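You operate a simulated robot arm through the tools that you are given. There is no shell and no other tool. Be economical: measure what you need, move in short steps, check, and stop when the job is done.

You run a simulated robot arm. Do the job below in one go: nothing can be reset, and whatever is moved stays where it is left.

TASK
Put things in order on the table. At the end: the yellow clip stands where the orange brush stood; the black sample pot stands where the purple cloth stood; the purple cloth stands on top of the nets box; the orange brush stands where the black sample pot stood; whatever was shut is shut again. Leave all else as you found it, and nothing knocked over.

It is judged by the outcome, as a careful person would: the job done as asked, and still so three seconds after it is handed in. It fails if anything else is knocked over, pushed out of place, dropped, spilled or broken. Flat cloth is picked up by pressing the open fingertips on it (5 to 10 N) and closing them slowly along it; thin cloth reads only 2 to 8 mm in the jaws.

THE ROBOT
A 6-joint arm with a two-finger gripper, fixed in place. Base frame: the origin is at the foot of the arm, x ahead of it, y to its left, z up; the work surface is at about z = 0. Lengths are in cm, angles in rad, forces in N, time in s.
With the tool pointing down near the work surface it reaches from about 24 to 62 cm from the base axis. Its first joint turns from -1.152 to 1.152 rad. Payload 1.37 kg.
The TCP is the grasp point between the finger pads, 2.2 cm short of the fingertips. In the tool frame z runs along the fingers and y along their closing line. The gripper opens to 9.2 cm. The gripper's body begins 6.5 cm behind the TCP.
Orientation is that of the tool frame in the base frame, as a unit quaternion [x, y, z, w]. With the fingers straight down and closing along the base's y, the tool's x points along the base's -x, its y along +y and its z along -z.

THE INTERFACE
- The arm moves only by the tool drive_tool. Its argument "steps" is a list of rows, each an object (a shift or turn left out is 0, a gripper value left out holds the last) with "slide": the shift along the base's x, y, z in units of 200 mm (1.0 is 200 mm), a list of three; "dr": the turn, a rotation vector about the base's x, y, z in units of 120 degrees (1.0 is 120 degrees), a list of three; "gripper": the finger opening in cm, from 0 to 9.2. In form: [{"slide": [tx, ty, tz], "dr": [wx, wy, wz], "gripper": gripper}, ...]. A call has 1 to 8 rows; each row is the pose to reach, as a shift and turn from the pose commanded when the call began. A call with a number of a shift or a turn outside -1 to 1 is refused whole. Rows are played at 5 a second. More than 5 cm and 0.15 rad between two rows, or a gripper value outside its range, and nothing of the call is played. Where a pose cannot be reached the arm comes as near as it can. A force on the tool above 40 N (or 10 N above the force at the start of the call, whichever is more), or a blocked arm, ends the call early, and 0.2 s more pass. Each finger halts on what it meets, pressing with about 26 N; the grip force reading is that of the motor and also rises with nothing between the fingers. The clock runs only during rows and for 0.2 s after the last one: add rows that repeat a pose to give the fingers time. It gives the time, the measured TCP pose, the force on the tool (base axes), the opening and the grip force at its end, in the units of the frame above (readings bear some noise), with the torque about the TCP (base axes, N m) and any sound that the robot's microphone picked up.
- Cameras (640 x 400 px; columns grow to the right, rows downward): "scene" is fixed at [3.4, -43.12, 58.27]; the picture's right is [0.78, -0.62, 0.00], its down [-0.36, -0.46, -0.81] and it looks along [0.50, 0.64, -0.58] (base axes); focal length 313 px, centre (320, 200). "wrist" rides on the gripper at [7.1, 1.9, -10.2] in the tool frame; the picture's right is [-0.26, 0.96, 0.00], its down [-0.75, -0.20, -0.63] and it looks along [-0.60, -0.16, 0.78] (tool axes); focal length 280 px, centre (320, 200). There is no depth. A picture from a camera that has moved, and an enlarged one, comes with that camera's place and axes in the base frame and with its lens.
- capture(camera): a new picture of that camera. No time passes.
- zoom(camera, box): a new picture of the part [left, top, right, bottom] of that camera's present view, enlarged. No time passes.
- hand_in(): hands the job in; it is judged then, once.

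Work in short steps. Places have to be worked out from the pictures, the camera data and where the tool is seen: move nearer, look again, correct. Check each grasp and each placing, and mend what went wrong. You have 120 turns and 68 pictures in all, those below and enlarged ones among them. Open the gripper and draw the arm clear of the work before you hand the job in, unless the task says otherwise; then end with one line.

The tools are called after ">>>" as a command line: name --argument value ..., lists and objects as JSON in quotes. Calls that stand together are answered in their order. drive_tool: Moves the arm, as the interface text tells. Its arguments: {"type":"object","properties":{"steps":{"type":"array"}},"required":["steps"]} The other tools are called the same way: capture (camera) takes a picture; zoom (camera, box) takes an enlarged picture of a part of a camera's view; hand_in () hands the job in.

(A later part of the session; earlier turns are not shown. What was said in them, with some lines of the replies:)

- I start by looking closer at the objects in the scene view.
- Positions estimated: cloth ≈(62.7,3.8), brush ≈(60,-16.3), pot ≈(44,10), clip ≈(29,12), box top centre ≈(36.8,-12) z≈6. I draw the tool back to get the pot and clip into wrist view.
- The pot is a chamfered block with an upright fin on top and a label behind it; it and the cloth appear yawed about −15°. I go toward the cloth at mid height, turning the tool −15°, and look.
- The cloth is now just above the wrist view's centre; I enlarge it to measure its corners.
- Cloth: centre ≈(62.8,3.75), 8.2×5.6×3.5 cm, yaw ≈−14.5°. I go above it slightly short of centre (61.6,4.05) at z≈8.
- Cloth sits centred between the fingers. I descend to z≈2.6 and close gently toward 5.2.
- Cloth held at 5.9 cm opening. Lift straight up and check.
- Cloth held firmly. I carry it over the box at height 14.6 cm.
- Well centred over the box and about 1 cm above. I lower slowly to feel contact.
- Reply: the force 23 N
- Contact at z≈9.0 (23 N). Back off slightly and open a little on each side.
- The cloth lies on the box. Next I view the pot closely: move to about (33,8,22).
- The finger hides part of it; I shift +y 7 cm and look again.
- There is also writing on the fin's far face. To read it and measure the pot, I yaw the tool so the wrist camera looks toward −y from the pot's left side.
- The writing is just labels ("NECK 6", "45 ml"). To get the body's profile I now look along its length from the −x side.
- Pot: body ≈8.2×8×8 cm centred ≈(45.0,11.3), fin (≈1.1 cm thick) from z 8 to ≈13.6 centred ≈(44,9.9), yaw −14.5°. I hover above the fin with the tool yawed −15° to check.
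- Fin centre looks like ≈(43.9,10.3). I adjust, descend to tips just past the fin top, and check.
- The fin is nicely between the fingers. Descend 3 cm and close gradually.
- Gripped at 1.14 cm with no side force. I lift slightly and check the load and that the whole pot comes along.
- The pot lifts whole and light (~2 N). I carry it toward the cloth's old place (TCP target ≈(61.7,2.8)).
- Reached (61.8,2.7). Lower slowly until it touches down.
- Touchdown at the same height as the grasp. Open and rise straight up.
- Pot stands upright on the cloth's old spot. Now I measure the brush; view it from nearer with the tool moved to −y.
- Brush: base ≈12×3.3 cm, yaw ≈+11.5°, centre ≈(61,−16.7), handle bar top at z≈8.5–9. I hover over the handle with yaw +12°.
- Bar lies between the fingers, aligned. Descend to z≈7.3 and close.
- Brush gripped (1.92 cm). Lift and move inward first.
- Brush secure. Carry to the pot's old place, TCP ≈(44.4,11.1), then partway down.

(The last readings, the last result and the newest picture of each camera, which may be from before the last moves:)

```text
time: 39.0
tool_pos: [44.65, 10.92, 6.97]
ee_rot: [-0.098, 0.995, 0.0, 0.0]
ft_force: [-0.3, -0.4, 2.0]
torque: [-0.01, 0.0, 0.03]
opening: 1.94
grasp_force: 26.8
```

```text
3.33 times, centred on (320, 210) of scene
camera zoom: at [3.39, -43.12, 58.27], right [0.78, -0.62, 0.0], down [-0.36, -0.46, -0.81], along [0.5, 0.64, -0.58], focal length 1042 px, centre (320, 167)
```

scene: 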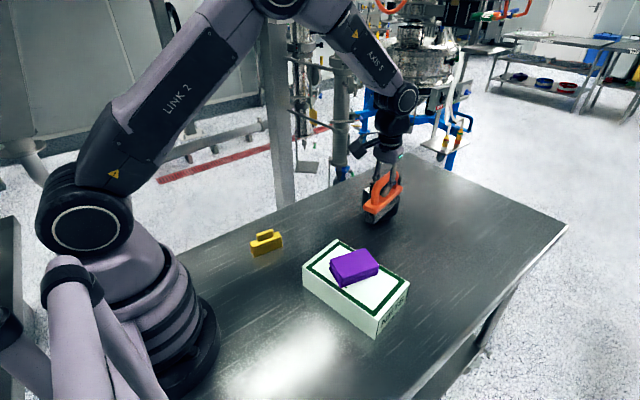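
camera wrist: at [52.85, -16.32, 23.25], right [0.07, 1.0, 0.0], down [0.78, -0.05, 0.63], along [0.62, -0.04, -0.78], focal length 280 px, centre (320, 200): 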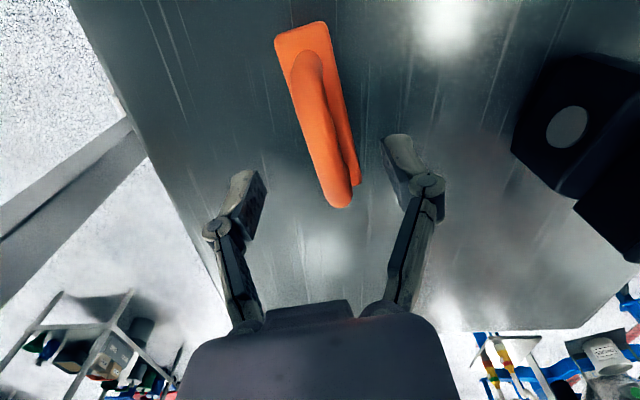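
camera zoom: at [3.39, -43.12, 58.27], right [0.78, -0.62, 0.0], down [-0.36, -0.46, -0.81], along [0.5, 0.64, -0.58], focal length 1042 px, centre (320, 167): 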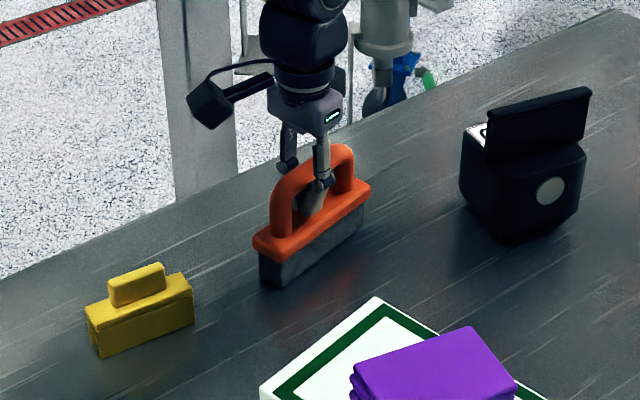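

On the table with 2 N contact. Release and rise.

>>> drive_tool --steps '[{"slide": [0, 0, 0], "gripper": 3}, {"slide": [0, 0, 0], "gripper": 4.5}, {"slide": [0, 0, 0], "gripper": 5}, {"slide": [0, 0, 0.1], "gripper": 5}, {"slide": [0, 0, 0.3], "gripper": 5}, {"slide": [-0.1, 0, 0.5], "gripper": 5}, {"slide": [-0.3, 0.05, 0.6], "gripper": 5}, {"slide": [-0.5, 0.1, 0.6], "gripper": 5}]'

>>> drive_tool --steps '[{"slide": [-0.15, 0.1, 0.05], "dr": [0, 0, -0.05]}, {"slide": [-0.3, 0.15, 0.05], "dr": [0, 0, -0.095]}, {"slide": [-0.4, 0.15, 0.05], "dr": [0, 0, -0.095]}, {"slide": [-0.4, 0.15, 0.05], "dr": [0, 0, -0.095]}]'

>>> capture --camera "wrist"

>>> zoom --camera "scene" --box '[240, 170, 360, 270]'

```text
time: 40.8
tool_pos: [34.46, 12.98, 18.88]
ee_rot: [-0.098, 0.995, 0.0, -0.001]
ft_force: [-0.4, 0.8, 0.4]
torque: [0.0, 0.02, 0.02]
opening: 5.0
grasp_force: 0.1
```

```text
time: 41.8
tool_pos: [26.71, 15.89, 19.91]
ee_rot: [0.001, 1.0, 0.0, 0.0]
ft_force: [0.6, -0.2, -0.7]
torque: [-0.01, 0.01, -0.03]
opening: 4.99
grasp_force: 0.2
```

```text
28 pictures are left
camera wrist: at [19.73, 17.83, 30.01], right [0.26, 0.96, 0.0], down [0.75, -0.21, 0.63], along [0.6, -0.17, -0.78], focal length 280 px, centre (320, 200)
```

wrist: 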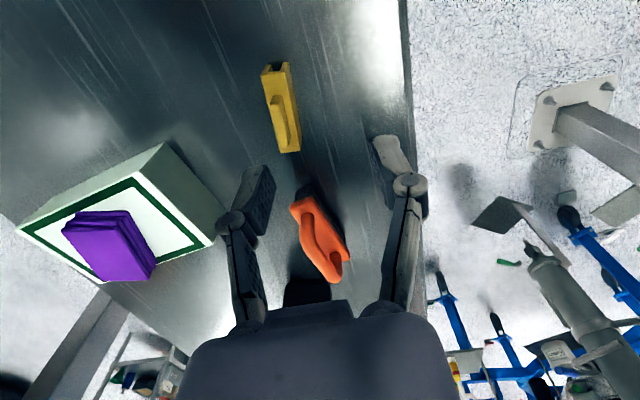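

```text
4.00 times, centred on (300, 220) of scene
camera zoom: at [3.4, -43.12, 58.27], right [0.78, -0.62, 0.0], down [-0.36, -0.46, -0.81], along [0.5, 0.64, -0.58], focal length 1250 px, centre (400, 120)
```

zoom: 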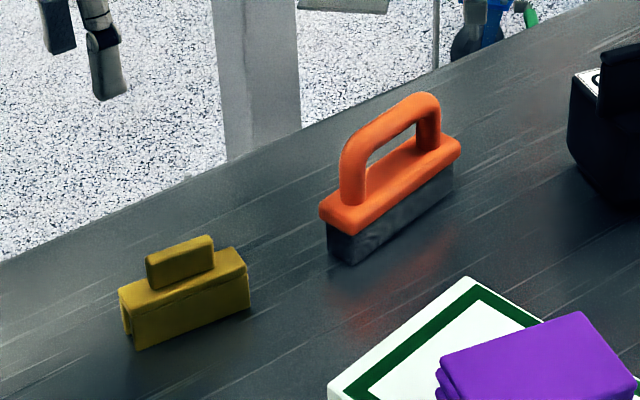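

Brush stands upright in place. Clip: body ≈7.8×2.3×4 cm, centre ≈(28.9,11.7), yaw ≈−8°. I hover over it at (27.8,11.9), yaw −8°.

>>> drive_tool --steps '[{"slide": [0.02, -0.08, -0.15], "dr": [0, 0, -0.03]}, {"slide": [0.04, -0.15, -0.3], "dr": [0, 0, -0.065]}, {"slide": [0.055, -0.2, -0.45], "dr": [0, 0, -0.065]}, {"slide": [0.055, -0.2, -0.53], "dr": [0, 0, -0.065]}, {"slide": [0.055, -0.2, -0.53], "dr": [0, 0, -0.065]}]'

>>> capture --camera "wrist"

>>> zoom --camera "scene" --box '[210, 190, 330, 280]'

```text
time: 43.0
tool_pos: [27.69, 12.15, 9.19]
ee_rot: [0.07, 0.998, -0.001, 0.001]
ft_force: [-0.6, 0.7, -0.4]
torque: [0.03, 0.0, -0.03]
opening: 5.0
grasp_force: 0.0
```

```text
26 pictures are left
camera wrist: at [21.01, 14.89, 19.38], right [0.39, 0.92, 0.0], down [0.72, -0.31, 0.63], along [0.58, -0.25, -0.78], focal length 280 px, centre (320, 200)
```

wrist: 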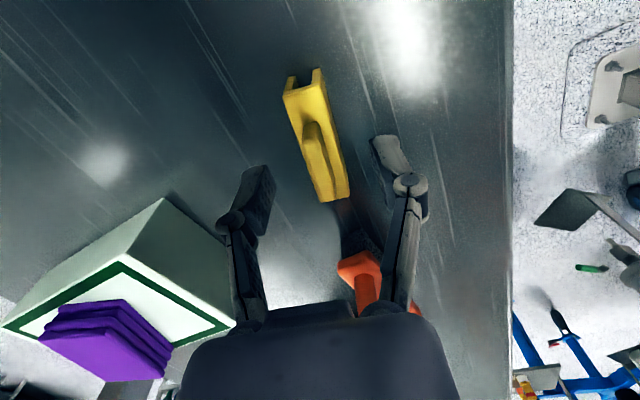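

```text
4.44 times, centred on (270, 235) of scene
camera zoom: at [3.4, -43.12, 58.27], right [0.78, -0.62, 0.0], down [-0.36, -0.46, -0.81], along [0.5, 0.64, -0.58], focal length 1389 px, centre (542, 44)
```

zoom: 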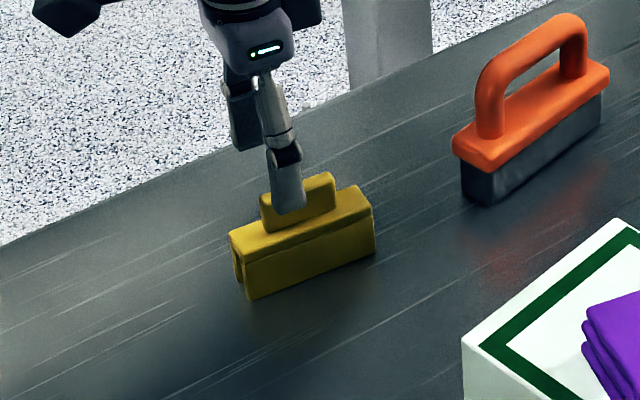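

Aligned; shift y −0.3 and descend to z≈2.9, close on the body.

>>> drive_tool --steps '[{"slide": [0, -0.015, -0.12]}, {"slide": [0, -0.015, -0.24]}, {"slide": [0, -0.015, -0.31]}, {"slide": [0, -0.015, -0.31], "gripper": 4}, {"slide": [0, -0.015, -0.31], "gripper": 3}, {"slide": [0, -0.015, -0.31], "gripper": 2.3}, {"slide": [0, -0.015, -0.31], "gripper": 1.9}, {"slide": [0, -0.015, -0.31], "gripper": 1.7}]'

>>> drive_tool --steps '[{"slide": [0, 0, 0.1]}, {"slide": [0, 0, 0.3]}, {"slide": [0, 0, 0.5]}, {"slide": [0, 0, 0.7]}, {"slide": [0, 0, 0.8]}, {"slide": [0, 0, 0.8]}]'

>>> capture --camera "scene"

```text
time: 44.8
tool_pos: [27.66, 11.58, 3.12]
ee_rot: [0.069, 0.998, 0.001, 0.001]
ft_force: [0.0, 0.8, 0.0]
torque: [-0.03, -0.01, 0.0]
opening: 2.19
grasp_force: 26.1
```

```text
time: 46.2
tool_pos: [27.91, 11.83, 19.22]
ee_rot: [0.07, 0.998, 0.0, 0.0]
ft_force: [-0.6, -0.3, -0.3]
torque: [0.01, 0.01, 0.04]
opening: 2.19
grasp_force: 26.2
```

```text
24 pictures are left
```

scene: 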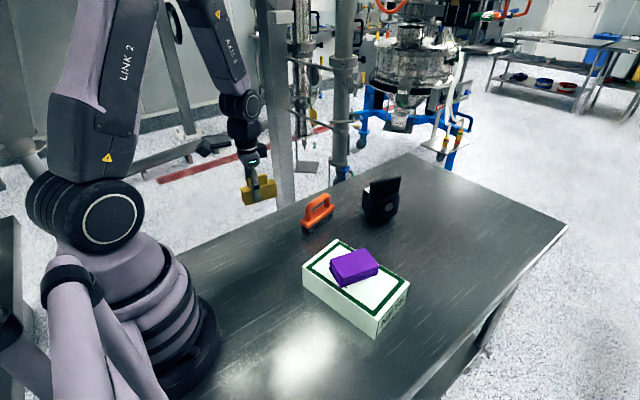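

Clip held. Carry it diagonally over at z≈19 to the brush's old place in two legs.

>>> drive_tool --steps '[{"slide": [0.16, -0.142, 0]}, {"slide": [0.32, -0.284, 0]}, {"slide": [0.48, -0.426, 0]}, {"slide": [0.64, -0.568, 0]}, {"slide": [0.8, -0.71, 0]}, {"slide": [0.8, -0.71, 0]}]'

>>> drive_tool --steps '[{"slide": [0.16, -0.142, 0]}, {"slide": [0.32, -0.284, 0]}, {"slide": [0.48, -0.426, 0]}, {"slide": [0.64, -0.568, -0.05]}, {"slide": [0.79, -0.7, -0.15]}, {"slide": [0.79, -0.7, -0.38]}, {"slide": [0.79, -0.7, -0.6]}, {"slide": [0.79, -0.7, -0.7]}]'

>>> capture --camera "scene"

```text
time: 47.6
tool_pos: [43.96, -2.28, 18.69]
ee_rot: [0.069, 0.998, 0.0, 0.0]
ft_force: [0.7, 0.7, -0.6]
torque: [0.0, -0.02, 0.03]
opening: 2.21
grasp_force: 26.0
```

```text
time: 49.4
tool_pos: [59.52, -16.62, 5.23]
ee_rot: [0.07, 0.998, 0.0, 0.001]
ft_force: [0.3, 1.0, -1.0]
torque: [0.0, 0.04, -0.01]
opening: 2.21
grasp_force: 25.9
```

```text
23 pictures are left
```

scene: 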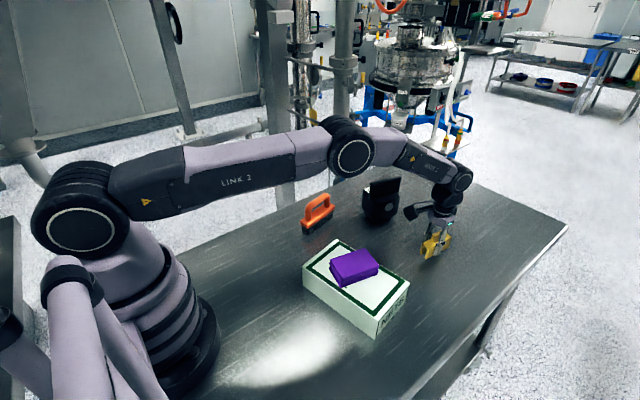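

Lower until touchdown.

>>> drive_tool --steps '[{"slide": [0.01, 0, -0.05]}, {"slide": [0.01, 0, -0.09]}, {"slide": [0.01, 0, -0.108]}, {"slide": [0.01, 0, -0.108]}]'

```text
time: 50.4
tool_pos: [59.75, -16.46, 3.15]
ee_rot: [0.069, 0.998, 0.0, 0.001]
ft_force: [-1.5, 0.4, 6.2]
torque: [0.05, 0.08, 0.03]
opening: 2.19
grasp_force: 26.1
```

Touchdown (6 N). Release, rise, and check.

>>> drive_tool --steps '[{"slide": [0, 0, 0.01], "gripper": 2.5}, {"slide": [0, 0, 0.01], "gripper": 3.5}, {"slide": [0, 0, 0.01], "gripper": 4.5}, {"slide": [0, 0, 0.1], "gripper": 4.5}, {"slide": [0, 0, 0.3], "gripper": 4.5}, {"slide": [0, 0, 0.5], "gripper": 4.5}, {"slide": [-0.15, 0.05, 0.65], "gripper": 4.5}, {"slide": [-0.35, 0.1, 0.75], "gripper": 4.5}]'

>>> drive_tool --steps '[{"slide": [-0.1, 0.1, 0.2]}, {"slide": [-0.2, 0.2, 0.35]}, {"slide": [-0.3, 0.3, 0.5]}, {"slide": [-0.3, 0.3, 0.5]}]'

>>> capture --camera "scene"

>>> zoom --camera "scene" --box '[280, 170, 480, 340]'

```text
time: 52.2
tool_pos: [52.65, -14.08, 17.64]
ee_rot: [0.069, 0.998, 0.0, 0.0]
ft_force: [1.1, 0.0, -0.2]
torque: [0.03, -0.03, -0.02]
opening: 4.48
grasp_force: 0.1
```

```text
time: 53.2
tool_pos: [47.04, -8.12, 27.66]
ee_rot: [0.068, 0.998, -0.001, 0.001]
ft_force: [0.0, -0.6, 0.4]
torque: [-0.03, -0.02, 0.01]
opening: 4.51
grasp_force: 0.1
```

```text
22 pictures are left
```

scene: 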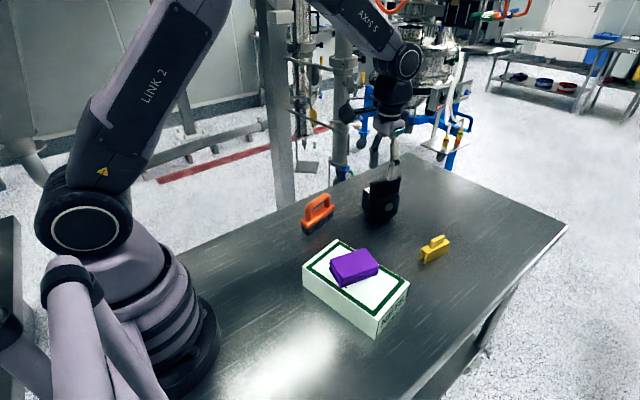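

```text
2.35 times, centred on (380, 255) of scene
camera zoom: at [3.39, -43.12, 58.27], right [0.78, -0.62, 0.0], down [-0.36, -0.46, -0.81], along [0.5, 0.64, -0.58], focal length 736 px, centre (179, 71)
```

zoom: 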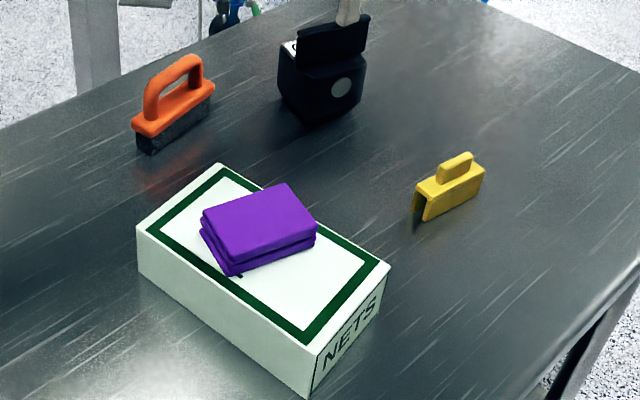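

All four items stand upright in their target places (within about 1 cm), the box and table are undisturbed, nothing had been opened, and the arm is clear with open fingers. I hand in.

>>> hand_in

```text
The job is handed in.
```

The job is handed in: the purple cloth is on the nets box, the black pot is where the cloth was, the orange brush is where the pot was, and the yellow clip is where the brush was, each within about 1 cm by my estimate; nothing was knocked over and nothing needed opening or shutting.
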